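You operate a simulated robot arm through the tools that you are given. There is no shell and no other tool.

The job below is to be done with a simulated robot arm. You get a single attempt, and the scene is never put back.

Task
Clear the limit trip and bring the frame back to high pressure.
Fine: off, reset, low; jog the stroke to 0 mm, zero the load; leave both limit sliders where they are.

The check looks at the end state, three seconds after you hand in, the way a careful person would. Anything else that was tipped, shoved, dropped, spilled or broken makes it a failure.

Robot
A 6-joint arm with a three-finger gripper, fixed in place. Base frame: the origin is at the foot of the arm, x ahead of it, y to its left, z up. Units: m, rad, N and s.
Its first joint turns from -2.897 to 2.897 rad. Payload 4.89 kg.
Tool frame: the origin (TCP) lies between the finger pads and is the grasp point; the fingertips stand 0.03 m ahead of it; z points along the fingers, y is the line along which they close. Largest opening 0.164 m; the body of the gripper starts 0.125 m behind the TCP.
Orientation is that of the tool frame in the base frame, as [roll, pitch, yaw] about the fixed x, y, z axes, in that order (R = Rz(yaw) Ry(pitch) Rx(roll)). With the fingers straight down and closing along the base's y, the tool's x points along the base's -x, its y along +y and its z along -z.

Tools
- The arm moves only by the tool servo_tool. Its argument "commands" is a list of rows, each an object (a shift or turn left out is 0, a gripper value left out holds the last) with "delta_pos": the shift along the tool's x, y, z in units of 100 mm (1.0 is 100 mm), a list of three; "rotation": the turn, a rotation vector about the tool's x, y, z in units of 60 degrees (1.0 is 60 degrees), a list of three; "fingers": the gripper command, from -1 (fully open) to 1 (shut), values between in proportion. In form: [{"delta_pos": [dx, dy, dz], "rotation": [wx, wy, wz], "fingers": fingers}, ...]. A call has 1 to 20 rows; each row is the pose to reach, as a shift and turn from the pose commanded when the call began, along the tool's axes at that moment. A call with a number of a shift or a turn outside -1 to 1 is refused whole. A row lasts 0.2 s, in which the tool goes at most 0.05 m and 0.15 rad; a call with a longer step from one row to the next is refused whole, and so is a gripper value outside its range. Where a pose cannot be reached the arm comes as near as it can. A force on the tool above 40 N (or 10 N above the force at the start of the call, whichever is more), or a blocked arm, ends the call early, and 0.2 s more pass. The fingers move at their own pace (about 0.108 m/s each) and stop on an object; they squeeze with about 24 N. The grip force told is the motor's: it shows also when the fingers shut on nothing. Time passes only in rows, and 0.2 s behind the last, so rows that repeat a pose let the fingers close. The reply holds the time, the measured pose of the TCP, the force on the tool along the base axes, the opening and the grip force, in the units named above and with some noise, with the torque about the TCP (base axes, N m) and any sound that the robot's microphone picked up, and new pictures: "pictures" is both (left out), scene, wrist or none.
- Cameras (640 x 400 px; columns grow to the right, rows downward): "scene" is fixed at [0.0503, 0.5003, 1.3955]; the picture's right is [-0.17, -0.99, 0.00], its down [-0.58, 0.10, -0.81] and it looks along [0.80, -0.14, -0.58] (base axes); focal length 355 px, centre (320, 200). "wrist" rides on the gripper at [0.076, -0.002, -0.152] in the tool frame; the picture's right is [0.02, 1.00, 0.00], its down [-0.88, 0.02, -0.47] and it looks along [-0.47, 0.01, 0.88] (tool axes); focal length 247 px, centre (320, 200). There is no depth. A picture from a camera that has moved, and an enlarged one, comes with that camera's place and axes in the base frame and with its lens.
- lift_body(by): slides the trunk up (or, below 0, down) by that many m; the arm rides with it, the base frame stays. It gives what a move gives, with no picture.
- enlarge(camera, box): a new picture of the part [left, top, right, bottom] of that camera's present view, enlarged. It takes no simulated time.
- close_job(): hands the job in; it is judged then, once.

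Places have to be worked out from the pictures, the camera data and where the tool is seen. Open the gripper and draw the arm clear of the work before you hand the job in, unless the task says otherwise.

The tools are called after "Call:" as a command line: name --argument value ..., lists and objects as JSON in quotes. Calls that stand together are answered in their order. servo_tool: Moves the arm, as the interface text tells. Its arguments: {"type":"object","properties":{"commands":{"type":"array","items":{"type":"object","properties":{"delta_pos":{"type":"array","items":{"type":"number"}},"rotation":{"type":"array","items":{"type":"number"}},"fingers":{"type":"number"}}}},"pictures":{"type":"string","enum":["both","scene","wrist","none"]}},"required":["commands"]} The other tools are called the same way: lift_body (by) slides the trunk up or down; enlarge (camera, box) takes an enlarged picture of a part of a camera's view; close_job () hands the job in.

At the start:

```text
time_s: 0.0
eef_pos: [0.6633, 0.177, 1.0925]
tool_rot: [-3.141, 0.0, 3.141]
ft_force: [0.0, 0.3, 0.7]
moment: [0.02, -0.01, -0.01]
finger_gap: 0.1641
finger_force: 0.0
trunk travel left (down, up): [-0.175, 0.215]
```

scene: 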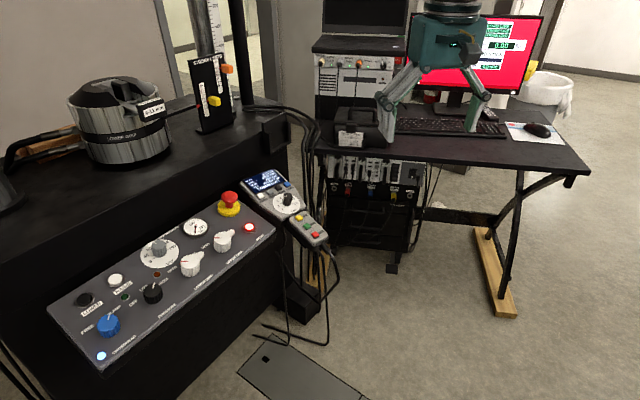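
wrist: 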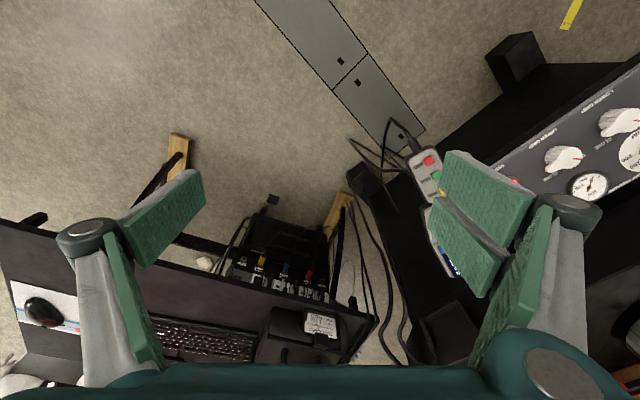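

I'll begin by looking closely at the panel, the pendant and the screens in the scene view.

Call:
enlarge --camera "scene" --box '[40, 180, 280, 370]'

Call:
enlarge --camera "scene" --box '[230, 150, 350, 250]'

Call:
enlarge --camera "scene" --box '[170, 0, 290, 140]'

Call:
enlarge --camera "scene" --box '[400, 0, 560, 110]'

```text
2.11 times, centred on (160, 275) of scene
camera zoom: at [0.0503, 0.5003, 1.3955], right [-0.17, -0.99, 0.0], down [-0.58, 0.1, -0.81], along [0.8, -0.14, -0.58], focal length 748 px, centre (657, 42)
```

zoom: 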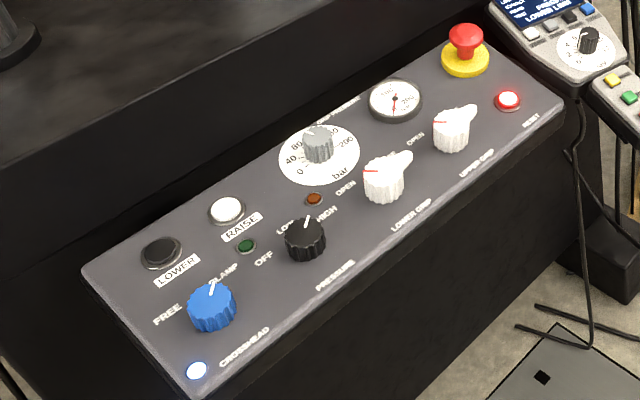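

```text
4.00 times, centred on (290, 200) of scene
camera zoom: at [0.0503, 0.5003, 1.3955], right [-0.17, -0.99, 0.0], down [-0.58, 0.1, -0.81], along [0.8, -0.14, -0.58], focal length 1421 px, centre (440, 200)
```

zoom: 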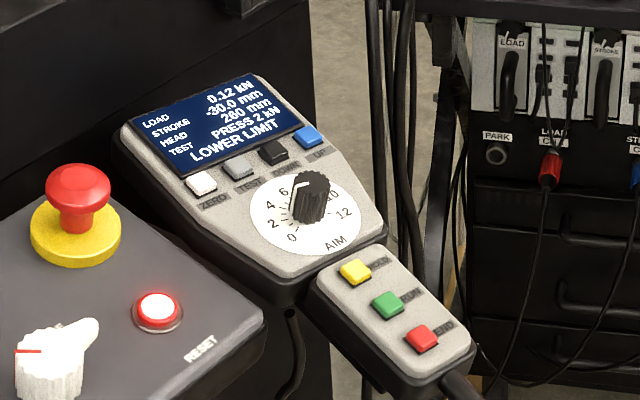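

```text
2.86 times, centred on (230, 70) of scene
camera zoom: at [0.0503, 0.5003, 1.3955], right [-0.17, -0.99, 0.0], down [-0.58, 0.1, -0.81], along [0.8, -0.14, -0.58], focal length 1015 px, centre (577, 571)
```

zoom: 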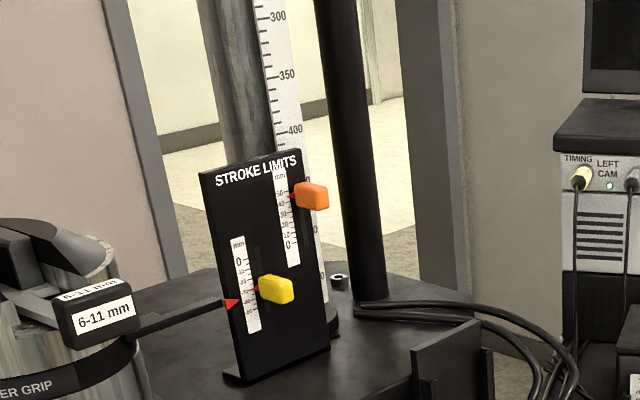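

```text
3.64 times, centred on (480, 55) of scene
camera zoom: at [0.0503, 0.5003, 1.3955], right [-0.17, -0.99, 0.0], down [-0.58, 0.1, -0.81], along [0.8, -0.14, -0.58], focal length 1292 px, centre (-262, 727)
```

zoom: 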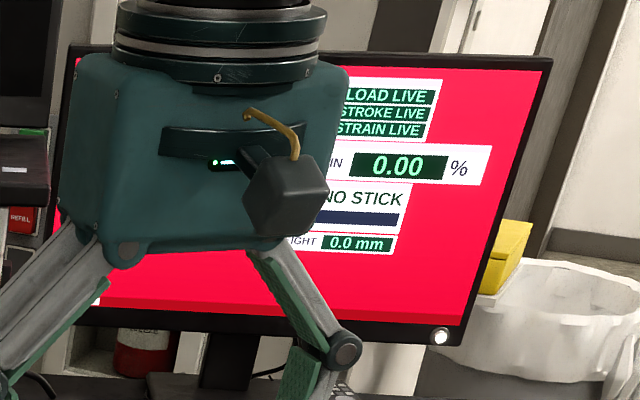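

Now I'll zoom in tighter on each control to read labels and knob states.

Call:
enlarge --camera "scene" --box '[120, 230, 200, 310]'

Call:
enlarge --camera "scene" --box '[240, 165, 304, 205]'

Call:
enlarge --camera "scene" --box '[264, 180, 336, 250]'

Call:
enlarge --camera "scene" --box '[60, 270, 160, 370]'

Call:
enlarge --camera "scene" --box '[160, 180, 280, 280]'

Call:
enlarge --camera "scene" --box '[190, 45, 250, 135]'

```text
5.00 times, centred on (160, 270) of scene
camera zoom: at [0.0503, 0.5003, 1.3955], right [-0.17, -0.99, 0.0], down [-0.58, 0.1, -0.81], along [0.8, -0.14, -0.58], focal length 1776 px, centre (1120, -150)
```

zoom: 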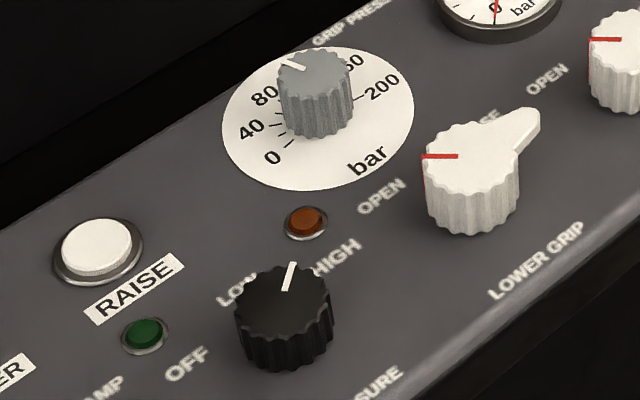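

```text
10.00 times, centred on (272, 185) of scene
camera zoom: at [0.0503, 0.5003, 1.3955], right [-0.17, -0.99, 0.0], down [-0.58, 0.1, -0.81], along [0.8, -0.14, -0.58], focal length 3552 px, centre (800, 350)
```

zoom: 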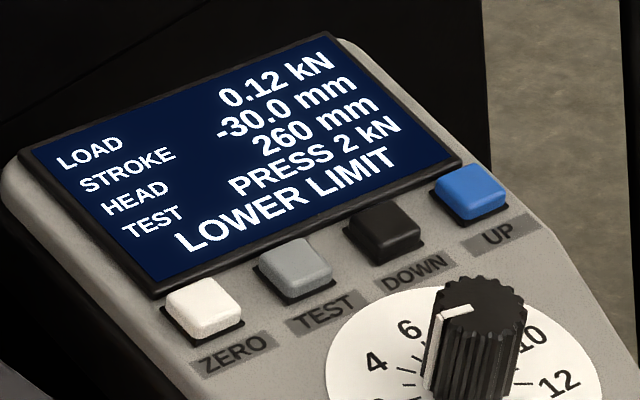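

```text
5.71 times, centred on (300, 215) of scene
camera zoom: at [0.0503, 0.5003, 1.3955], right [-0.17, -0.99, 0.0], down [-0.58, 0.1, -0.81], along [0.8, -0.14, -0.58], focal length 2030 px, centre (434, 114)
```

zoom: 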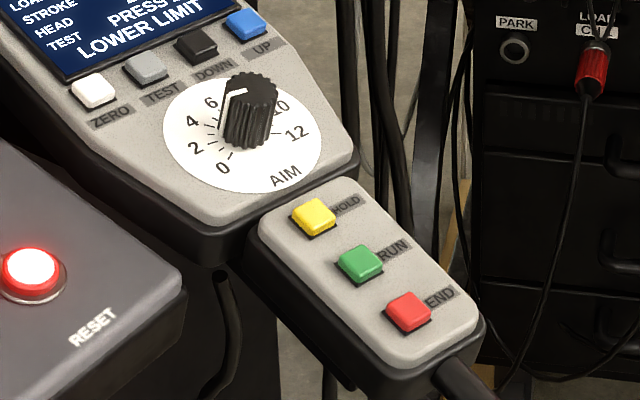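

```text
4.00 times, centred on (110, 320) of scene
camera zoom: at [0.0503, 0.5003, 1.3955], right [-0.17, -0.99, 0.0], down [-0.58, 0.1, -0.81], along [0.8, -0.14, -0.58], focal length 1421 px, centre (1160, -280)
```

zoom: 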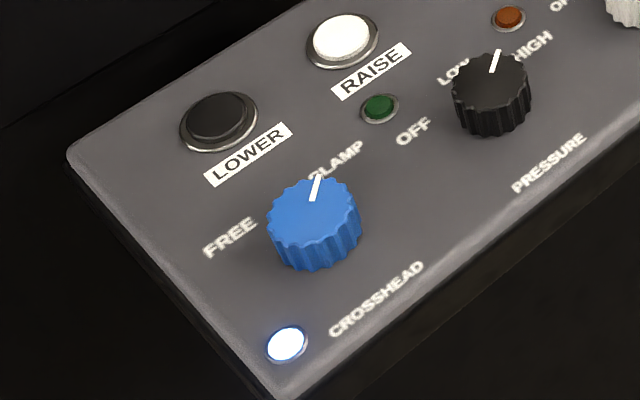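

```text
4.00 times, centred on (220, 230) of scene
camera zoom: at [0.0503, 0.5003, 1.3955], right [-0.17, -0.99, 0.0], down [-0.58, 0.1, -0.81], along [0.8, -0.14, -0.58], focal length 1421 px, centre (720, 80)
```

zoom: 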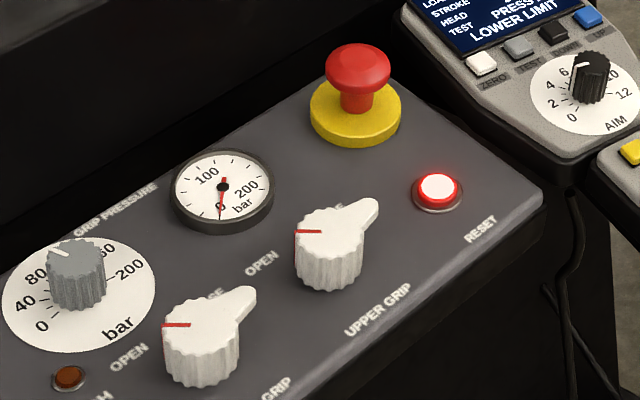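

```text
4.44 times, centred on (220, 90) of scene
camera zoom: at [0.0503, 0.5003, 1.3955], right [-0.17, -0.99, 0.0], down [-0.58, 0.1, -0.81], along [0.8, -0.14, -0.58], focal length 1578 px, centre (764, 689)
```

zoom: 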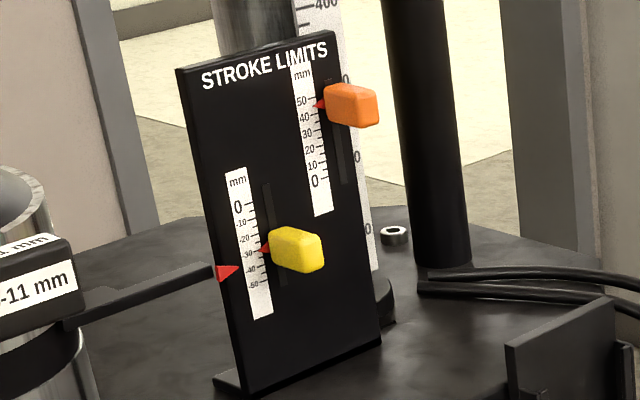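

From triangulating the two views, the gauge sits at about [0.776, 0.692, 0.82] and RESET at about [0.777, 0.561, 0.804]. The screen reads LOWER LIMIT, stroke -30.0 mm. I'll move the tool toward the panel, staying high, to get better wrist views.

Call:
servo_tool --commands '[{"delta_pos": [0, 0.4, 0]}, {"delta_pos": [0, 0.8, 0]}, {"delta_pos": [0, 1.0, 0]}]' --pictures "both"

```text
time_s: 0.8
eef_pos: [0.661, 0.2745, 1.0936]
tool_rot: [-3.142, -0.002, 3.141]
ft_force: [0.7, -0.6, -0.2]
moment: [0.12, -0.03, 0.01]
finger_gap: 0.1638
finger_force: 0.0
trunk travel left (down, up): [-0.175, 0.215]
camera wrist: at [0.5846, 0.2732, 1.2451], right [-0.02, 1.0, 0.0], down [0.88, 0.02, 0.47], along [0.47, 0.01, -0.88], focal length 247 px, centre (320, 200)
```

scene: 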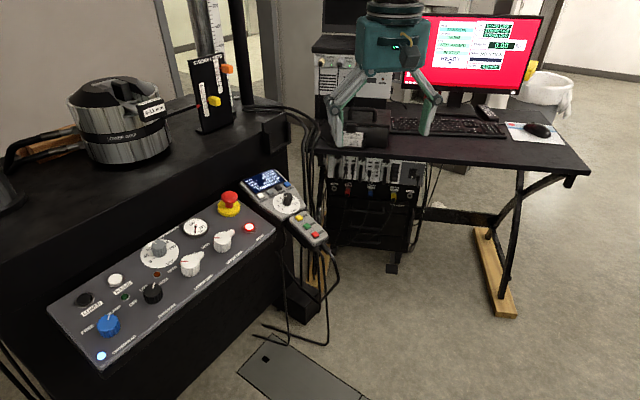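
wrist: 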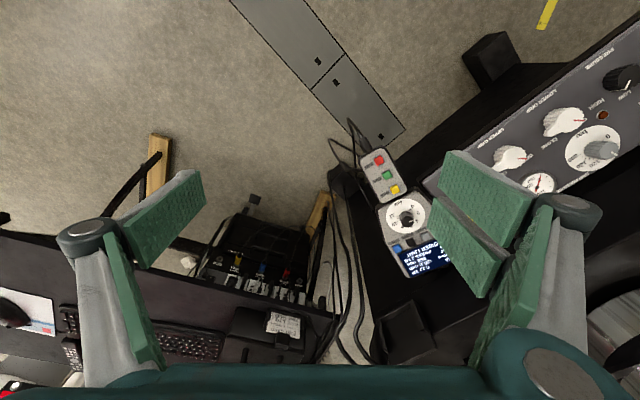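

The pendant and the panel's near part are now in view. I'll continue in +Y and check the monitor text.

Call:
servo_tool --commands '[{"delta_pos": [0.2, 0.4, 0]}, {"delta_pos": [0.4, 0.8, 0]}, {"delta_pos": [0.5, 1.0, 0]}, {"delta_pos": [0.5, 1.0, 0]}]' --pictures "both"

Call:
enlarge --camera "scene" --box '[400, 10, 550, 100]'

Call:
enlarge --camera "wrist" --box '[320, 0, 640, 280]'

```text
time_s: 1.8
eef_pos: [0.6122, 0.3757, 1.093]
tool_rot: [-3.141, 0.0, 3.141]
ft_force: [0.1, 0.6, -0.3]
moment: [-0.07, -0.01, 0.0]
finger_gap: 0.1642
finger_force: 0.1
trunk travel left (down, up): [-0.175, 0.215]
camera wrist: at [0.5359, 0.3738, 1.2465], right [-0.02, 1.0, 0.0], down [0.88, 0.02, 0.47], along [0.47, 0.01, -0.88], focal length 247 px, centre (320, 200)
```

scene: 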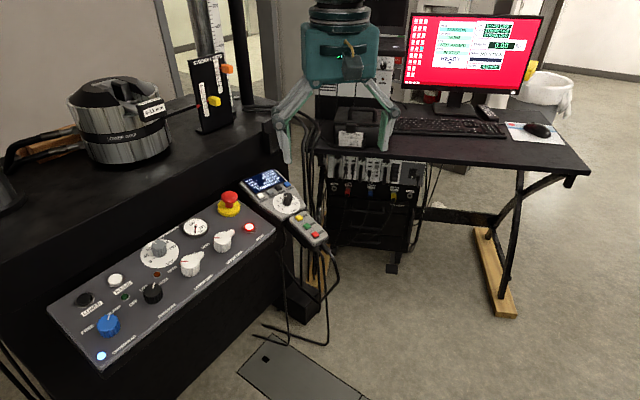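
wrist: 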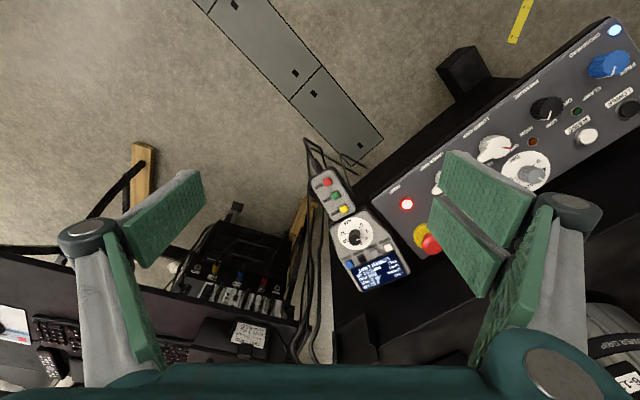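

```text
4.27 times, centred on (475, 55) of scene
camera zoom: at [0.0503, 0.5003, 1.3955], right [-0.17, -0.99, 0.0], down [-0.58, 0.1, -0.81], along [0.8, -0.14, -0.58], focal length 1515 px, centre (-341, 819)
```

zoom: 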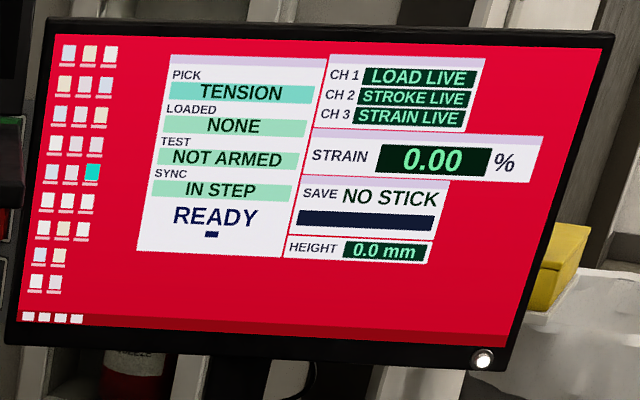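

```text
1.43 times, centred on (480, 140) of wrist
camera zoom: at [0.5359, 0.3738, 1.2465], right [-0.02, 1.0, 0.0], down [0.88, 0.02, 0.47], along [0.47, 0.01, -0.88], focal length 353 px, centre (91, 286)
```

zoom: 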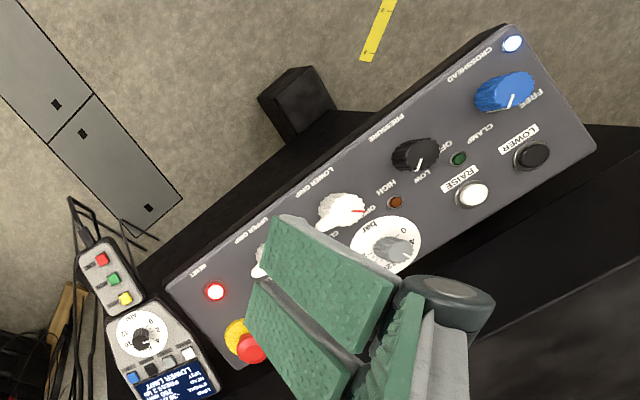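

Panel text runs along about (0.707, -0.707) in base x/y, and the panel slopes about 15° up toward the machine. The pressure knob is near (0.587, 0.757, 0.81). I'll turn the tool -45° about its z to line up with the panel.

Call:
servo_tool --commands '[{"rotation": [0, 0, -0.125]}, {"rotation": [0, 0, -0.25]}, {"rotation": [0, 0, -0.375]}, {"rotation": [0, 0, -0.5]}, {"rotation": [0, 0, -0.625]}, {"rotation": [0, 0, -0.75]}, {"rotation": [0, 0, -0.75]}]' --pictures "wrist"

```text
time_s: 3.4
eef_pos: [0.613, 0.3764, 1.0915]
tool_rot: [-3.142, 0.0, -2.355]
ft_force: [-1.4, -0.3, 0.1]
moment: [0.0, 0.03, 0.01]
finger_gap: 0.1642
finger_force: 0.1
trunk travel left (down, up): [-0.175, 0.215]
camera wrist: at [0.5603, 0.3202, 1.2446], right [-0.72, 0.69, 0.0], down [0.61, 0.64, 0.47], along [0.33, 0.34, -0.88], focal length 247 px, centre (320, 200)
```

wrist: 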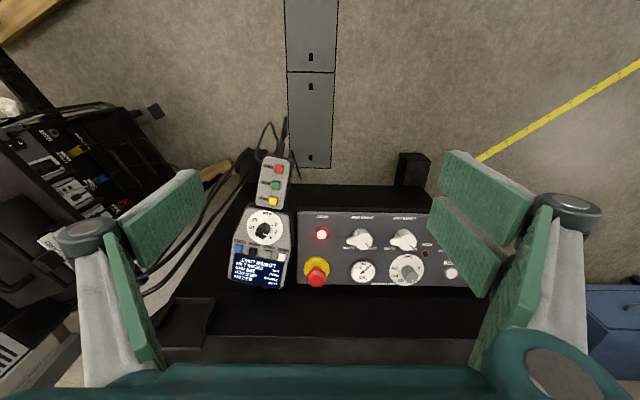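

The panel edges are now square in the wrist image, so 45° is right. Next I'll shift along tool y (+) toward the pressure knob so it shows between the fingers.

Call:
servo_tool --commands '[{"delta_pos": [0, 0.4, 0]}, {"delta_pos": [0, 0.8, 0]}, {"delta_pos": [0, 1.0, 0]}]' --pictures "none"

Call:
servo_tool --commands '[{"delta_pos": [0, 0.4, 0]}, {"delta_pos": [0, 0.8, 0]}, {"delta_pos": [0, 1.0, 0]}]' --pictures "none"

Call:
servo_tool --commands '[{"delta_pos": [0, 0.4, 0]}, {"delta_pos": [0, 0.8, 0]}, {"delta_pos": [0, 0.9, 0]}, {"delta_pos": [0, 0.9, 0]}]' --pictures "both"

```text
time_s: 4.2
eef_pos: [0.5434, 0.447, 1.0884]
tool_rot: [3.141, 0.001, -2.355]
ft_force: [0.1, -0.3, 0.8]
moment: [0.1, 0.09, 0.03]
finger_gap: 0.164
finger_force: 0.2
trunk travel left (down, up): [-0.175, 0.215]
```

```text
time_s: 5.0
eef_pos: [0.4724, 0.5172, 1.0902]
tool_rot: [3.141, 0.001, -2.354]
ft_force: [0.1, -1.2, -0.1]
moment: [0.12, 0.1, 0.04]
finger_gap: 0.164
finger_force: 0.2
trunk travel left (down, up): [-0.175, 0.215]
```

```text
time_s: 6.0
eef_pos: [0.4087, 0.5812, 1.0916]
tool_rot: [3.141, -0.001, -2.358]
ft_force: [-0.3, 0.5, -0.9]
moment: [-0.05, -0.02, 0.03]
finger_gap: 0.164
finger_force: 0.0
trunk travel left (down, up): [-0.175, 0.215]
camera wrist: at [0.3558, 0.5262, 1.2433], right [-0.72, 0.69, 0.0], down [0.61, 0.64, 0.47], along [0.33, 0.34, -0.88], focal length 247 px, centre (320, 200)
```

scene: 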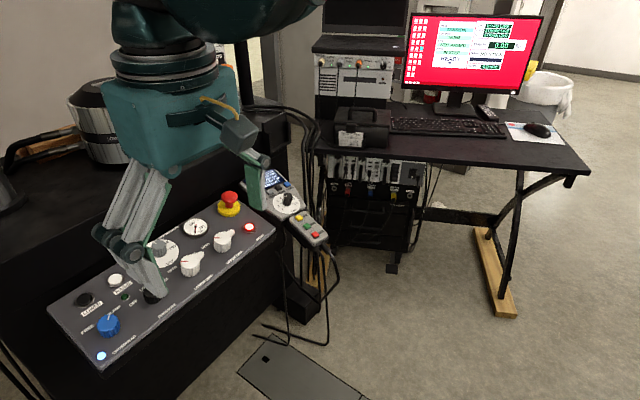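
wrist: 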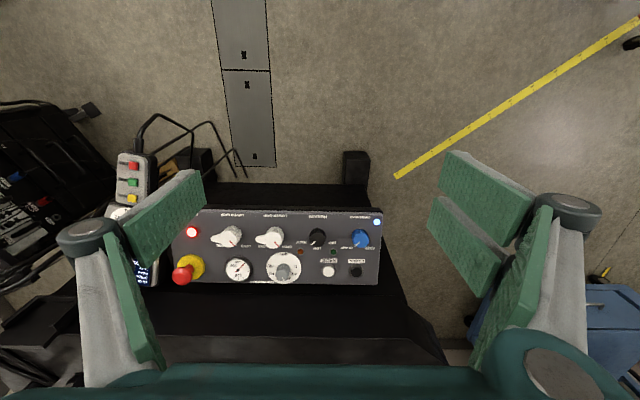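

The pressure knob is at wrist (317,237). I'll tilt the tool -15° about its y to face the sloped panel, then inspect the panel.

Call:
servo_tool --commands '[{"rotation": [0, -0.125, 0]}, {"rotation": [0, -0.25, 0]}, {"rotation": [0, -0.25, 0]}]' --pictures "wrist"

Call:
enlarge --camera "wrist" --box '[180, 200, 400, 320]'

```text
time_s: 6.8
eef_pos: [0.4081, 0.5811, 1.0924]
tool_rot: [3.141, 0.262, -2.354]
ft_force: [-0.5, -1.3, 0.5]
moment: [0.1, -0.02, 0.0]
finger_gap: 0.1641
finger_force: 0.0
trunk travel left (down, up): [-0.175, 0.215]
camera wrist: at [0.3296, 0.4989, 1.2193], right [-0.72, 0.69, -0.01], down [0.5, 0.53, 0.69], along [0.48, 0.49, -0.73], focal length 247 px, centre (320, 200)
```

wrist: 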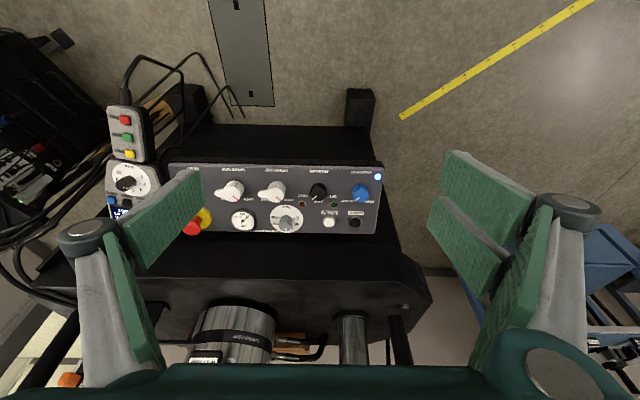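

```text
2.91 times, centred on (290, 260) of wrist
camera zoom: at [0.3296, 0.4989, 1.2193], right [-0.72, 0.69, -0.01], down [0.5, 0.53, 0.69], along [0.48, 0.49, -0.73], focal length 718 px, centre (407, 26)
```

zoom: 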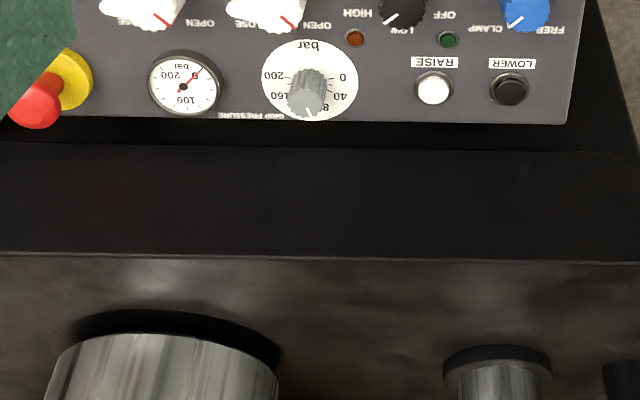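

Call:
enlarge --camera "wrist" --box '[270, 155, 400, 240]'

```text
4.71 times, centred on (335, 198) of wrist
camera zoom: at [0.3296, 0.4989, 1.2193], right [-0.72, 0.69, -0.01], down [0.5, 0.53, 0.69], along [0.48, 0.49, -0.73], focal length 1162 px, centre (249, 212)
```

zoom: 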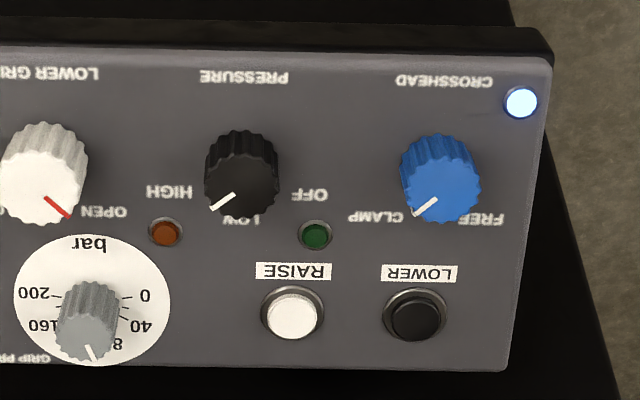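

The pressure knob now points to HIGH (labels OFF on the left, LOW at the top, HIGH on the right, seen by the operator), and both pressure lamps are dark. I'll come closer over the pressure knob and narrow the fingers.

Call:
servo_tool --commands '[{"delta_pos": [-0.3, 0, 0.3], "fingers": 0.05}, {"delta_pos": [-0.6, 0, 0.6], "fingers": 0.05}, {"delta_pos": [-0.9, 0, 0.9], "fingers": 0.05}, {"delta_pos": [-1.0, 0, 1.0], "fingers": 0.05}, {"delta_pos": [-1.0, 0, 1.0], "fingers": 0.05}]' --pictures "both"

Call:
enlarge --camera "wrist" --box '[200, 150, 440, 300]'

```text
time_s: 8.0
eef_pos: [0.4947, 0.6701, 1.0212]
tool_rot: [-3.141, 0.261, -2.359]
ft_force: [0.2, 0.4, -1.2]
moment: [-0.07, 0.12, -0.02]
finger_gap: 0.0781
finger_force: 0.1
trunk travel left (down, up): [-0.175, 0.215]
camera wrist: at [0.4161, 0.5881, 1.1485], right [-0.72, 0.69, -0.01], down [0.5, 0.53, 0.68], along [0.48, 0.49, -0.73], focal length 247 px, centre (320, 200)
```

scene: 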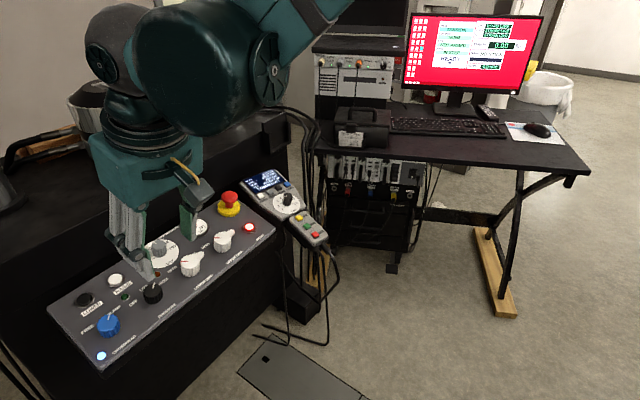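
wrist: 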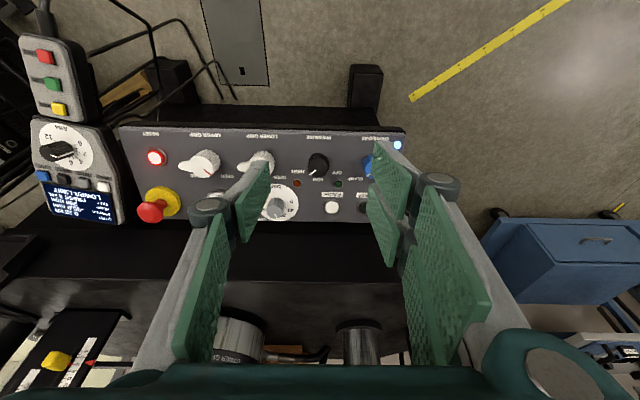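

```text
2.67 times, centred on (320, 225) of wrist
camera zoom: at [0.4161, 0.5881, 1.1485], right [-0.72, 0.69, -0.01], down [0.5, 0.53, 0.68], along [0.48, 0.49, -0.73], focal length 659 px, centre (320, 133)
```

zoom: 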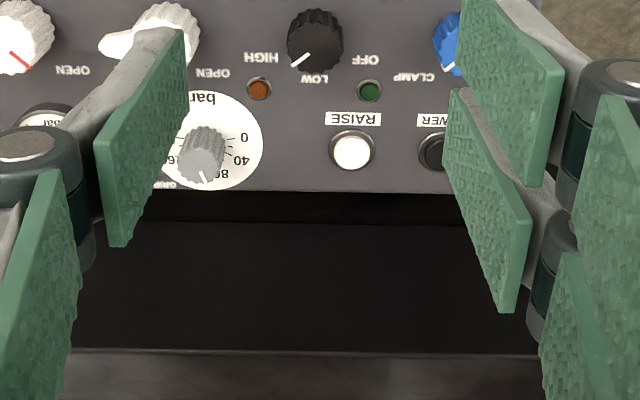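

Two wrist views agree: the knob top is about [-0.065, -0.003, 0.224] from the TCP in tool axes, with a diameter of about 34 mm. I'll centre over it and descend 100 mm.

Call:
servo_tool --commands '[{"delta_pos": [-0.3, -0.01, 0.3], "fingers": 0.15}, {"delta_pos": [-0.55, -0.02, 0.6], "fingers": 0.15}, {"delta_pos": [-0.65, -0.03, 0.9], "fingers": 0.15}, {"delta_pos": [-0.65, -0.03, 1.0], "fingers": 0.15}, {"delta_pos": [-0.65, -0.03, 1.0], "fingers": 0.15}]' --pictures "both"

Call:
enlarge --camera "wrist" --box '[240, 80, 400, 180]'

```text
time_s: 9.2
eef_pos: [0.5612, 0.7298, 0.9413]
tool_rot: [3.141, 0.263, -2.356]
ft_force: [0.7, 0.3, -0.7]
moment: [-0.04, 0.0, 0.02]
finger_gap: 0.0698
finger_force: 0.1
trunk travel left (down, up): [-0.175, 0.215]
camera wrist: at [0.4804, 0.6469, 1.0692], right [-0.72, 0.69, -0.01], down [0.5, 0.53, 0.68], along [0.48, 0.49, -0.73], focal length 247 px, centre (320, 200)
```

scene: 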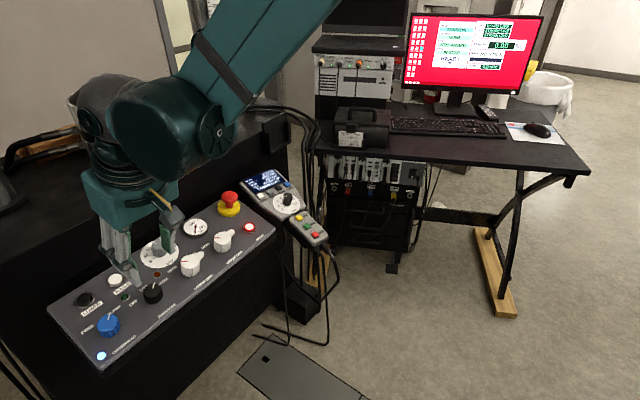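
wrist: 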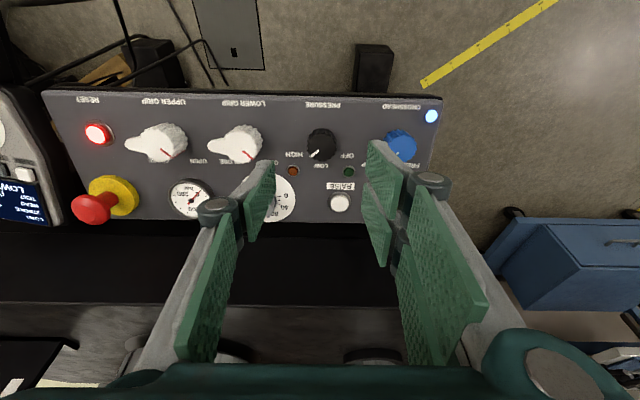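

```text
4.00 times, centred on (320, 130) of wrist
camera zoom: at [0.4804, 0.6469, 1.0692], right [-0.72, 0.69, -0.01], down [0.5, 0.53, 0.68], along [0.48, 0.49, -0.73], focal length 988 px, centre (320, 480)
```

zoom: 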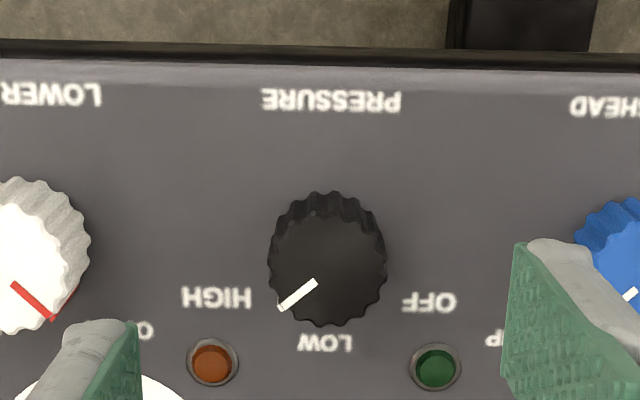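

The knob is nearly under the tool: about -5 mm in x and +2 mm in y, with its top roughly 0.10 m ahead of the fingertips. I'll descend 70 mm more and look again.

Call:
servo_tool --commands '[{"delta_pos": [-0.02, 0.02, 0.25], "fingers": 0.15}, {"delta_pos": [-0.05, 0.02, 0.5], "fingers": 0.15}, {"delta_pos": [-0.05, 0.02, 0.7], "fingers": 0.15}, {"delta_pos": [-0.05, 0.02, 0.7], "fingers": 0.15}]' --pictures "both"

Call:
enlarge --camera "wrist" --box '[240, 100, 400, 200]'

Call:
enlarge --camera "scene" --box '[90, 200, 210, 330]'

```text
time_s: 10.2
eef_pos: [0.5747, 0.7473, 0.876]
tool_rot: [-3.14, 0.263, -2.358]
ft_force: [0.4, 0.9, -0.2]
moment: [-0.04, 0.0, 0.02]
finger_gap: 0.0697
finger_force: 0.0
trunk travel left (down, up): [-0.175, 0.215]
camera wrist: at [0.4958, 0.665, 1.0032], right [-0.72, 0.69, -0.01], down [0.5, 0.53, 0.68], along [0.48, 0.49, -0.73], focal length 247 px, centre (320, 200)
```

scene: 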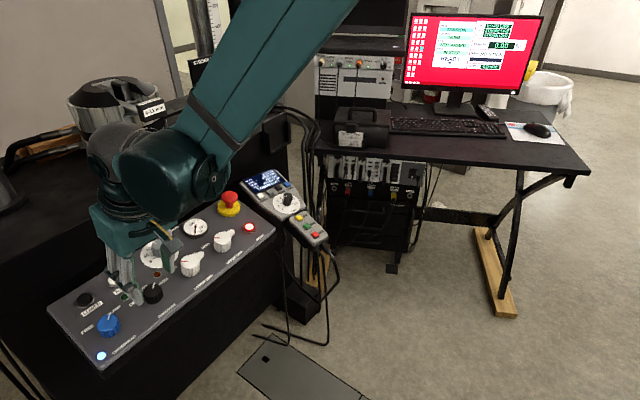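
wrist: 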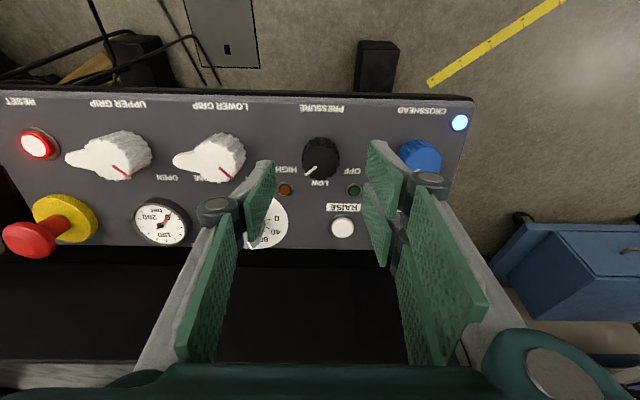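

```text
4.00 times, centred on (320, 150) of wrist
camera zoom: at [0.4958, 0.665, 1.0032], right [-0.72, 0.69, -0.01], down [0.5, 0.53, 0.68], along [0.48, 0.49, -0.73], focal length 988 px, centre (320, 400)
```

zoom: 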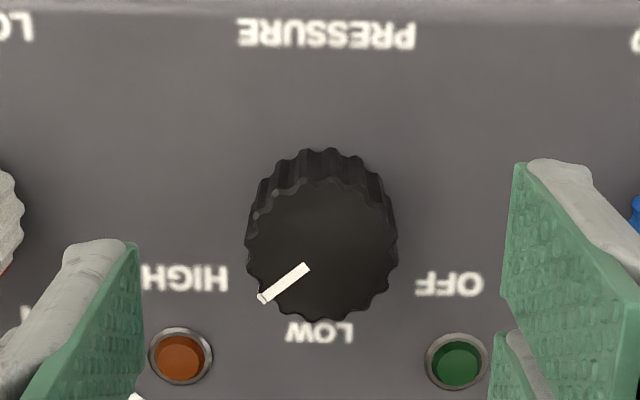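

```text
3.08 times, centred on (150, 265) of scene
camera zoom: at [0.0503, 0.5003, 1.3955], right [-0.17, -0.99, 0.0], down [-0.58, 0.1, -0.81], along [0.8, -0.14, -0.58], focal length 1093 px, centre (843, 0)
```

zoom: 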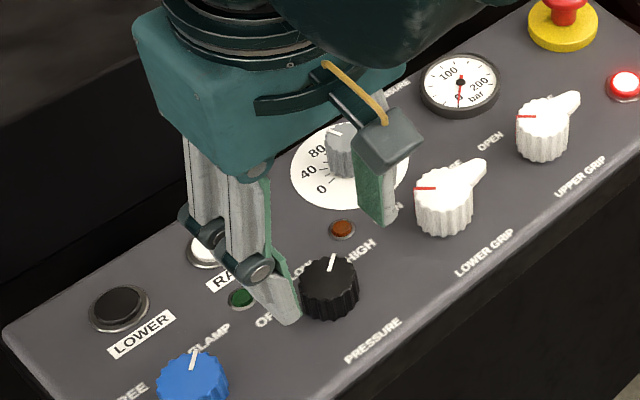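

The knob top is now about 0.04 m ahead of the fingertips and centred within 2 mm; the knob stands about 27 mm tall. Before gripping I'll check in free air that the wrist can turn -60° about tool z, then turn it back.

Call:
servo_tool --commands '[{"rotation": [0, 0, -0.14]}, {"rotation": [0, 0, -0.28]}, {"rotation": [0, 0, -0.42]}, {"rotation": [0, 0, -0.56]}, {"rotation": [0, 0, -0.7]}, {"rotation": [0, 0, -0.84]}, {"rotation": [0, 0, -1.0]}, {"rotation": [0, 0, -1.0]}]' --pictures "none"

Call:
servo_tool --commands '[{"rotation": [0, 0, 0.14]}, {"rotation": [0, 0, 0.28]}, {"rotation": [0, 0, 0.42]}, {"rotation": [0, 0, 0.56]}, {"rotation": [0, 0, 0.7]}, {"rotation": [0, 0, 0.84]}, {"rotation": [0, 0, 1.0]}, {"rotation": [0, 0, 1.0]}]' --pictures "none"

Call:
servo_tool --commands '[{"rotation": [0, 0, 0.14]}, {"rotation": [0, 0, 0.28]}, {"rotation": [0, 0, 0.42]}, {"rotation": [0, 0, 0.56]}, {"rotation": [0, 0, 0.7]}, {"rotation": [0, 0, 0.84]}, {"rotation": [0, 0, 1.0]}, {"rotation": [0, 0, 1.0]}]' --pictures "both"

```text
refused: row 7 steps farther than a row can; nothing moved
```

```text
refused: row 7 steps farther than a row can; nothing moved
```

```text
refused: row 7 steps farther than a row can; nothing moved
```

The step was too long, so nothing moved. I'll repeat the test with smaller steps (at most 0.14 of a unit).

Call:
servo_tool --commands '[{"rotation": [0, 0, -0.125]}, {"rotation": [0, 0, -0.25]}, {"rotation": [0, 0, -0.375]}, {"rotation": [0, 0, -0.5]}, {"rotation": [0, 0, -0.625]}, {"rotation": [0, 0, -0.75]}, {"rotation": [0, 0, -0.875]}, {"rotation": [0, 0, -1.0]}, {"rotation": [0, 0, -1.0]}]' --pictures "none"

Call:
servo_tool --commands '[{"rotation": [0, 0, 0.125]}, {"rotation": [0, 0, 0.25]}, {"rotation": [0, 0, 0.375]}, {"rotation": [0, 0, 0.5]}, {"rotation": [0, 0, 0.625]}, {"rotation": [0, 0, 0.75]}, {"rotation": [0, 0, 0.875]}, {"rotation": [0, 0, 1.0]}, {"rotation": [0, 0, 1.0]}]' --pictures "wrist"

```text
time_s: 12.2
eef_pos: [0.5737, 0.747, 0.8765]
tool_rot: [-2.914, 0.129, -1.294]
ft_force: [-0.2, -0.4, -0.7]
moment: [-0.01, 0.03, 0.02]
finger_gap: 0.0701
finger_force: 0.0
trunk travel left (down, up): [-0.175, 0.215]
```

```text
time_s: 14.2
eef_pos: [0.5733, 0.7462, 0.8759]
tool_rot: [-3.141, 0.262, -2.357]
ft_force: [0.1, 0.6, -0.1]
moment: [0.02, 0.01, -0.04]
finger_gap: 0.0697
finger_force: 0.1
trunk travel left (down, up): [-0.175, 0.215]
camera wrist: at [0.4952, 0.6641, 1.0035], right [-0.72, 0.69, -0.01], down [0.5, 0.53, 0.69], along [0.48, 0.49, -0.73], focal length 247 px, centre (320, 200)
```

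wrist: 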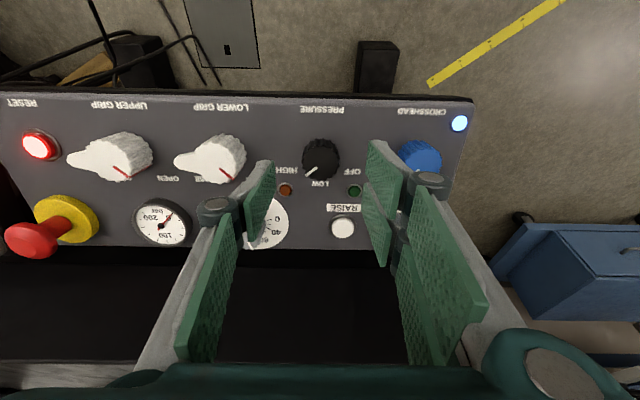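

-60° works without drift. Now I'll pre-rotate +60° so one grip can cover the whole HIGH→OFF swing.

Call:
servo_tool --commands '[{"rotation": [0, 0, 0.125]}, {"rotation": [0, 0, 0.25]}, {"rotation": [0, 0, 0.375]}, {"rotation": [0, 0, 0.5]}, {"rotation": [0, 0, 0.625]}, {"rotation": [0, 0, 0.75]}, {"rotation": [0, 0, 0.875]}, {"rotation": [0, 0, 1.0]}, {"rotation": [0, 0, 1.0]}]' --pictures "both"

Call:
enlarge --camera "wrist" --box '[240, 80, 400, 200]'

```text
time_s: 16.2
eef_pos: [0.5737, 0.7467, 0.8759]
tool_rot: [2.912, 0.129, 2.864]
ft_force: [-0.2, 0.0, 0.4]
moment: [0.0, -0.02, -0.03]
finger_gap: 0.07
finger_force: 0.0
trunk travel left (down, up): [-0.175, 0.215]
camera wrist: at [0.4727, 0.7368, 1.0127], right [0.22, 0.95, 0.22], down [0.76, -0.31, 0.57], along [0.61, 0.04, -0.79], focal length 247 px, centre (320, 200)
```

scene: 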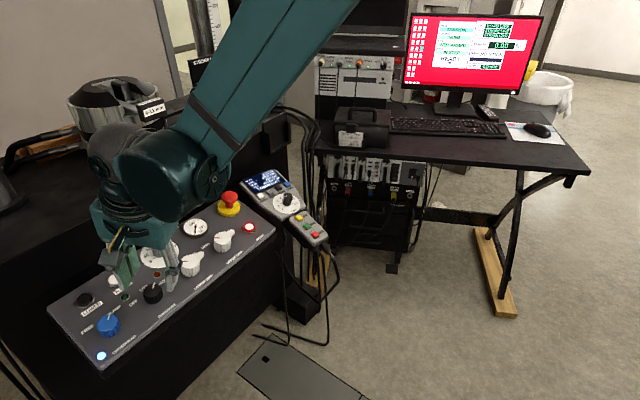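
wrist: 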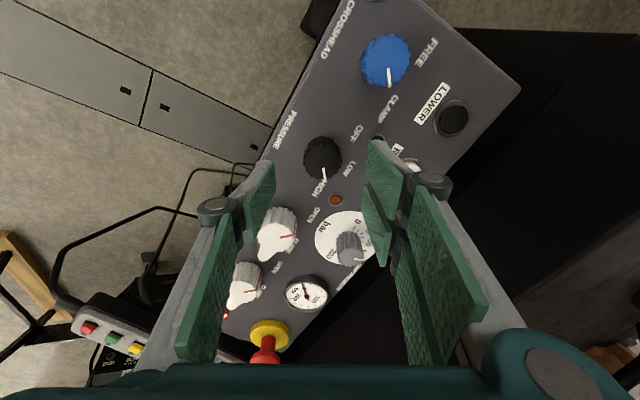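

```text
3.33 times, centred on (320, 140) of wrist
camera zoom: at [0.4727, 0.7368, 1.0127], right [0.22, 0.95, 0.22], down [0.76, -0.31, 0.57], along [0.61, 0.04, -0.79], focal length 823 px, centre (320, 400)
```

zoom: 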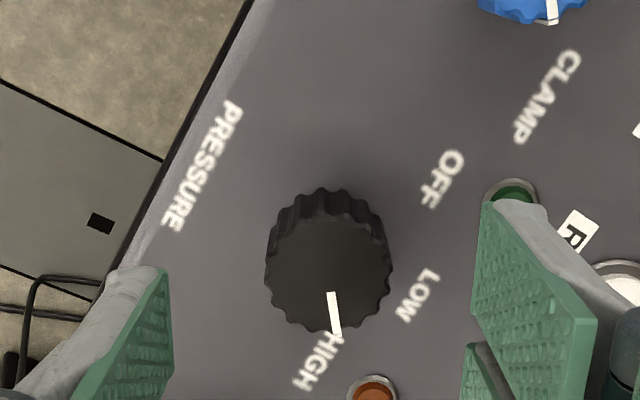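

This view shows the pointer on HIGH, with the fingers straddling the knob clear of its neighbours. I'll descend 55 mm so the pads overlap the knob by about 15 mm, still open.

Call:
servo_tool --commands '[{"delta_pos": [-0.02, 0.02, 0.15], "fingers": 0.15}, {"delta_pos": [-0.02, 0.02, 0.3], "fingers": 0.15}, {"delta_pos": [-0.02, 0.02, 0.4], "fingers": 0.15}, {"delta_pos": [-0.02, 0.02, 0.48], "fingers": 0.15}, {"delta_pos": [-0.02, 0.02, 0.55], "fingers": 0.15}, {"delta_pos": [-0.02, 0.02, 0.55], "fingers": 0.15}]' --pictures "both"

Call:
enlarge --camera "wrist" --box '[240, 100, 400, 220]'

Call:
enlarge --camera "scene" --box '[90, 220, 210, 330]'

```text
time_s: 17.6
eef_pos: [0.5855, 0.7576, 0.8238]
tool_rot: [2.913, 0.129, 2.866]
ft_force: [0.3, -0.2, 0.3]
moment: [0.01, 0.02, -0.01]
finger_gap: 0.0696
finger_force: 0.1
trunk travel left (down, up): [-0.175, 0.215]
camera wrist: at [0.4849, 0.7481, 0.9607], right [0.22, 0.95, 0.22], down [0.76, -0.31, 0.58], along [0.61, 0.04, -0.79], focal length 247 px, centre (320, 200)
```

scene: 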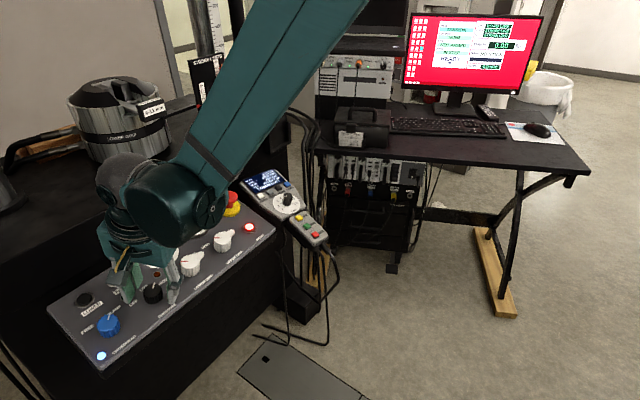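
wrist: 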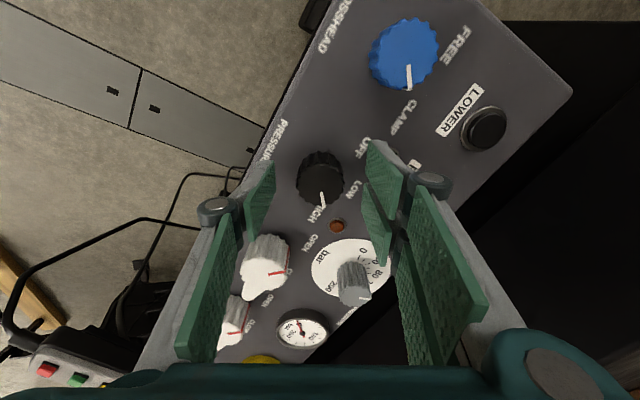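

```text
3.33 times, centred on (320, 160) of wrist
camera zoom: at [0.4849, 0.7481, 0.9607], right [0.22, 0.95, 0.22], down [0.76, -0.31, 0.58], along [0.61, 0.04, -0.79], focal length 823 px, centre (320, 333)
```

zoom: 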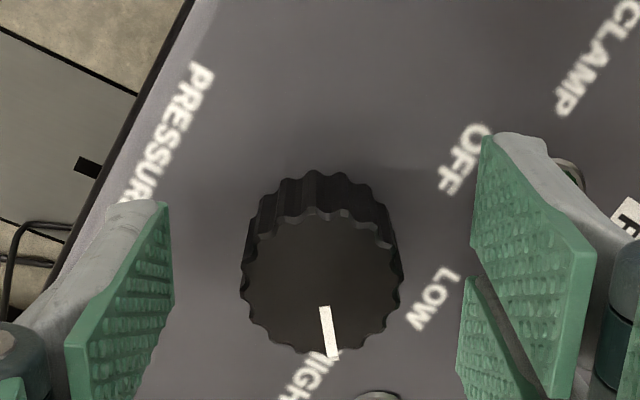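

```text
3.64 times, centred on (150, 275) of scene
camera zoom: at [0.0503, 0.5003, 1.3955], right [-0.17, -0.99, 0.0], down [-0.58, 0.1, -0.81], along [0.8, -0.14, -0.58], focal length 1292 px, centre (938, -73)
```

zoom: 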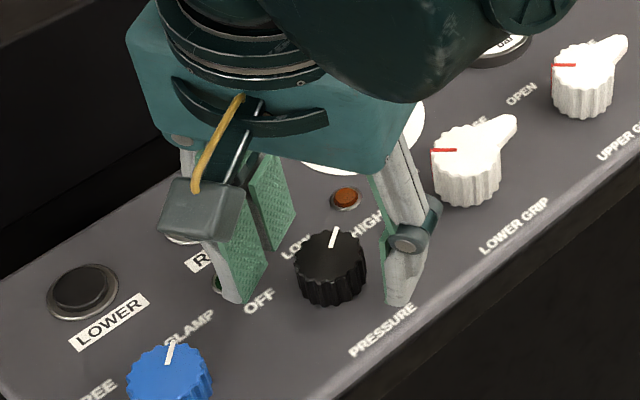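

The knob is centred between the pads, with the tips about 19 mm below its top. I'll back off 2 mm and close on it.

Call:
servo_tool --commands '[{"delta_pos": [0, 0, -0.02], "fingers": 0.15}, {"delta_pos": [0, 0, -0.02], "fingers": 0.4}, {"delta_pos": [0, 0, -0.02], "fingers": 0.7}, {"delta_pos": [0, 0, -0.02], "fingers": 0.7}, {"delta_pos": [0, 0, -0.02], "fingers": 0.7}]' --pictures "wrist"

Call:
enlarge --camera "wrist" --box '[240, 100, 400, 220]'

```text
time_s: 18.8
eef_pos: [0.5855, 0.7578, 0.8245]
tool_rot: [2.914, 0.13, 2.867]
ft_force: [2.8, 11.2, 3.8]
moment: [0.35, -0.08, 0.05]
finger_gap: 0.0349
finger_force: 45.0
trunk travel left (down, up): [-0.175, 0.215]
camera wrist: at [0.4846, 0.7477, 0.9625], right [0.22, 0.95, 0.22], down [0.76, -0.31, 0.58], along [0.61, 0.04, -0.79], focal length 247 px, centre (320, 200)
```

wrist: 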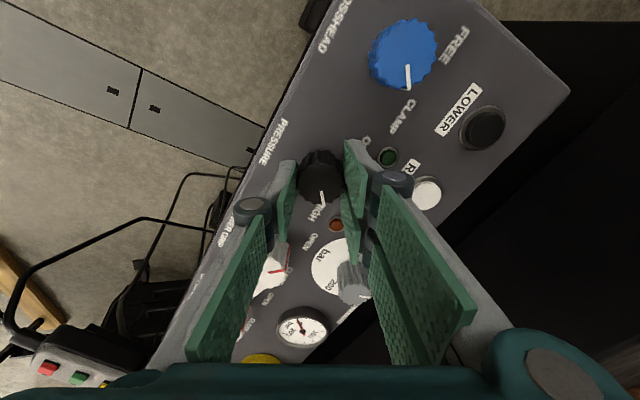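

```text
3.33 times, centred on (320, 160) of wrist
camera zoom: at [0.4846, 0.7477, 0.9625], right [0.22, 0.95, 0.22], down [0.76, -0.31, 0.58], along [0.61, 0.04, -0.79], focal length 823 px, centre (320, 333)
```

zoom: 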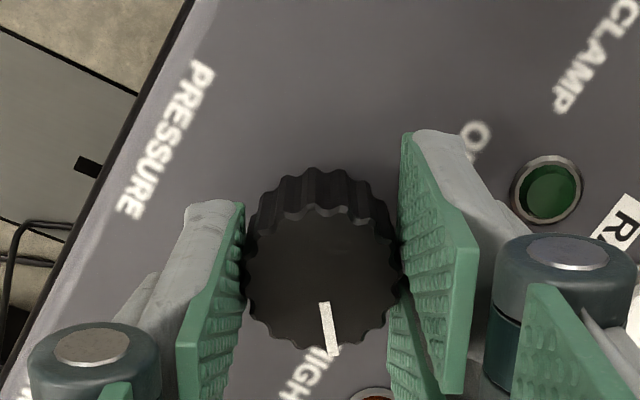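

The grip is on the knob (gap 34.9 mm), with a small side load suggesting I'm about 1 mm off. I'll nudge +1 mm along y and rotate -60° about tool z, toward LOW.

Call:
servo_tool --commands '[{"delta_pos": [0, 0.01, 0], "rotation": [0, 0, 0]}, {"delta_pos": [0, 0.01, 0], "rotation": [0, 0, -0.1]}, {"delta_pos": [0, 0.01, 0], "rotation": [0, 0, -0.2]}, {"delta_pos": [0, 0.01, 0], "rotation": [0, 0, -0.3]}, {"delta_pos": [0, 0.01, 0], "rotation": [0, 0, -0.4]}, {"delta_pos": [0, 0.01, 0], "rotation": [0, 0, -0.5]}, {"delta_pos": [0, 0.01, 0], "rotation": [0, 0, -0.6]}, {"delta_pos": [0, 0.01, 0], "rotation": [0, 0, -0.7]}, {"delta_pos": [0, 0.01, 0], "rotation": [0, 0, -0.8]}, {"delta_pos": [0, 0.01, 0], "rotation": [0, 0, -0.9]}, {"delta_pos": [0, 0.01, 0], "rotation": [0, 0, -1.0]}, {"delta_pos": [0, 0.01, 0], "rotation": [0, 0, -1.0]}]' --pictures "both"

Call:
enlarge --camera "wrist" --box '[240, 100, 400, 220]'

Call:
enlarge --camera "scene" --box '[90, 160, 300, 330]'

```text
time_s: 21.4
eef_pos: [0.5859, 0.7592, 0.8263]
tool_rot: [3.14, 0.261, -2.353]
ft_force: [-9.9, -3.2, 9.3]
moment: [-0.01, 0.33, 0.07]
finger_gap: 0.0349
finger_force: 45.3
trunk travel left (down, up): [-0.175, 0.215]
camera wrist: at [0.5069, 0.6761, 0.9531], right [-0.72, 0.69, -0.01], down [0.5, 0.53, 0.69], along [0.48, 0.49, -0.73], focal length 247 px, centre (320, 200)
```

scene: 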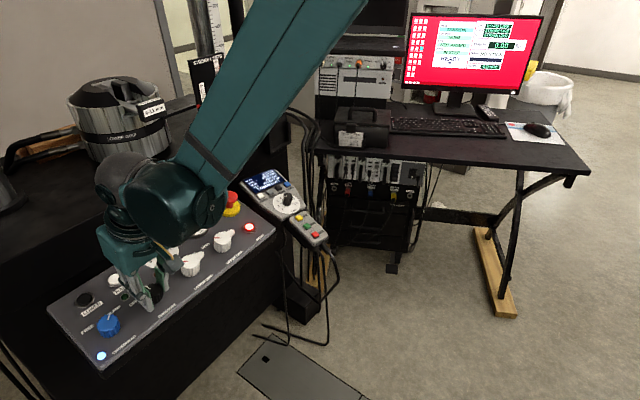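
wrist: 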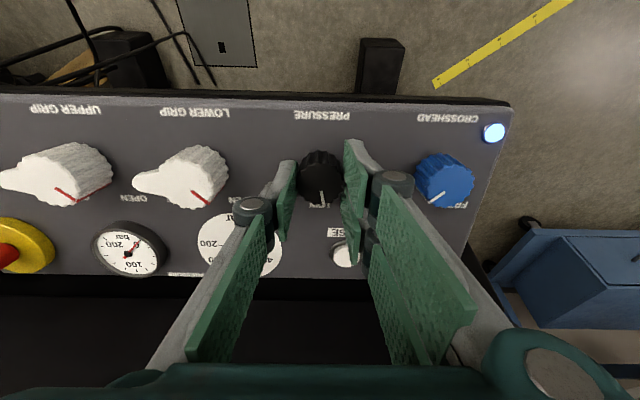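

```text
3.33 times, centred on (320, 160) of wrist
camera zoom: at [0.5069, 0.6761, 0.9531], right [-0.72, 0.69, -0.01], down [0.5, 0.53, 0.69], along [0.48, 0.49, -0.73], focal length 823 px, centre (320, 333)
```

zoom: 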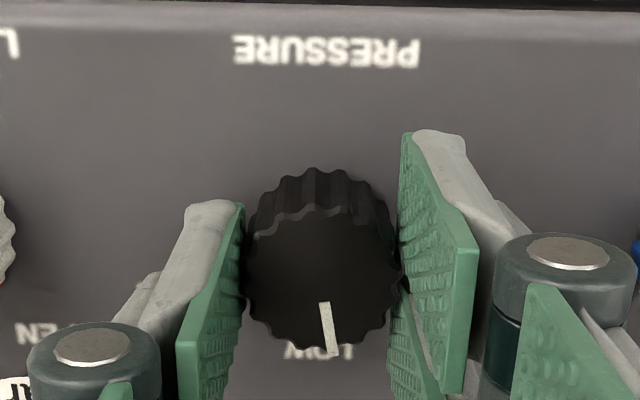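

```text
2.35 times, centred on (195, 245) of scene
camera zoom: at [0.0503, 0.5003, 1.3955], right [-0.17, -0.99, 0.0], down [-0.58, 0.1, -0.81], along [0.8, -0.14, -0.58], focal length 836 px, centre (614, 94)
```

zoom: 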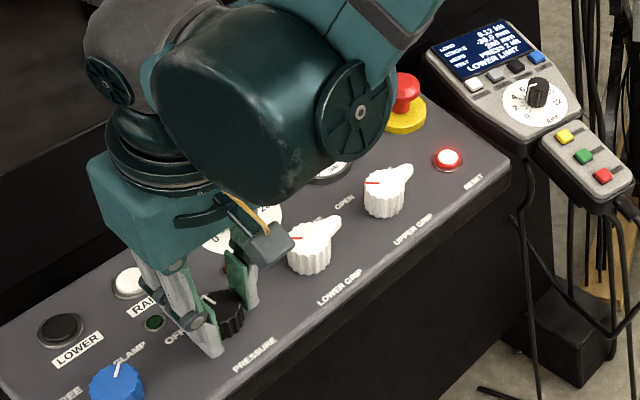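

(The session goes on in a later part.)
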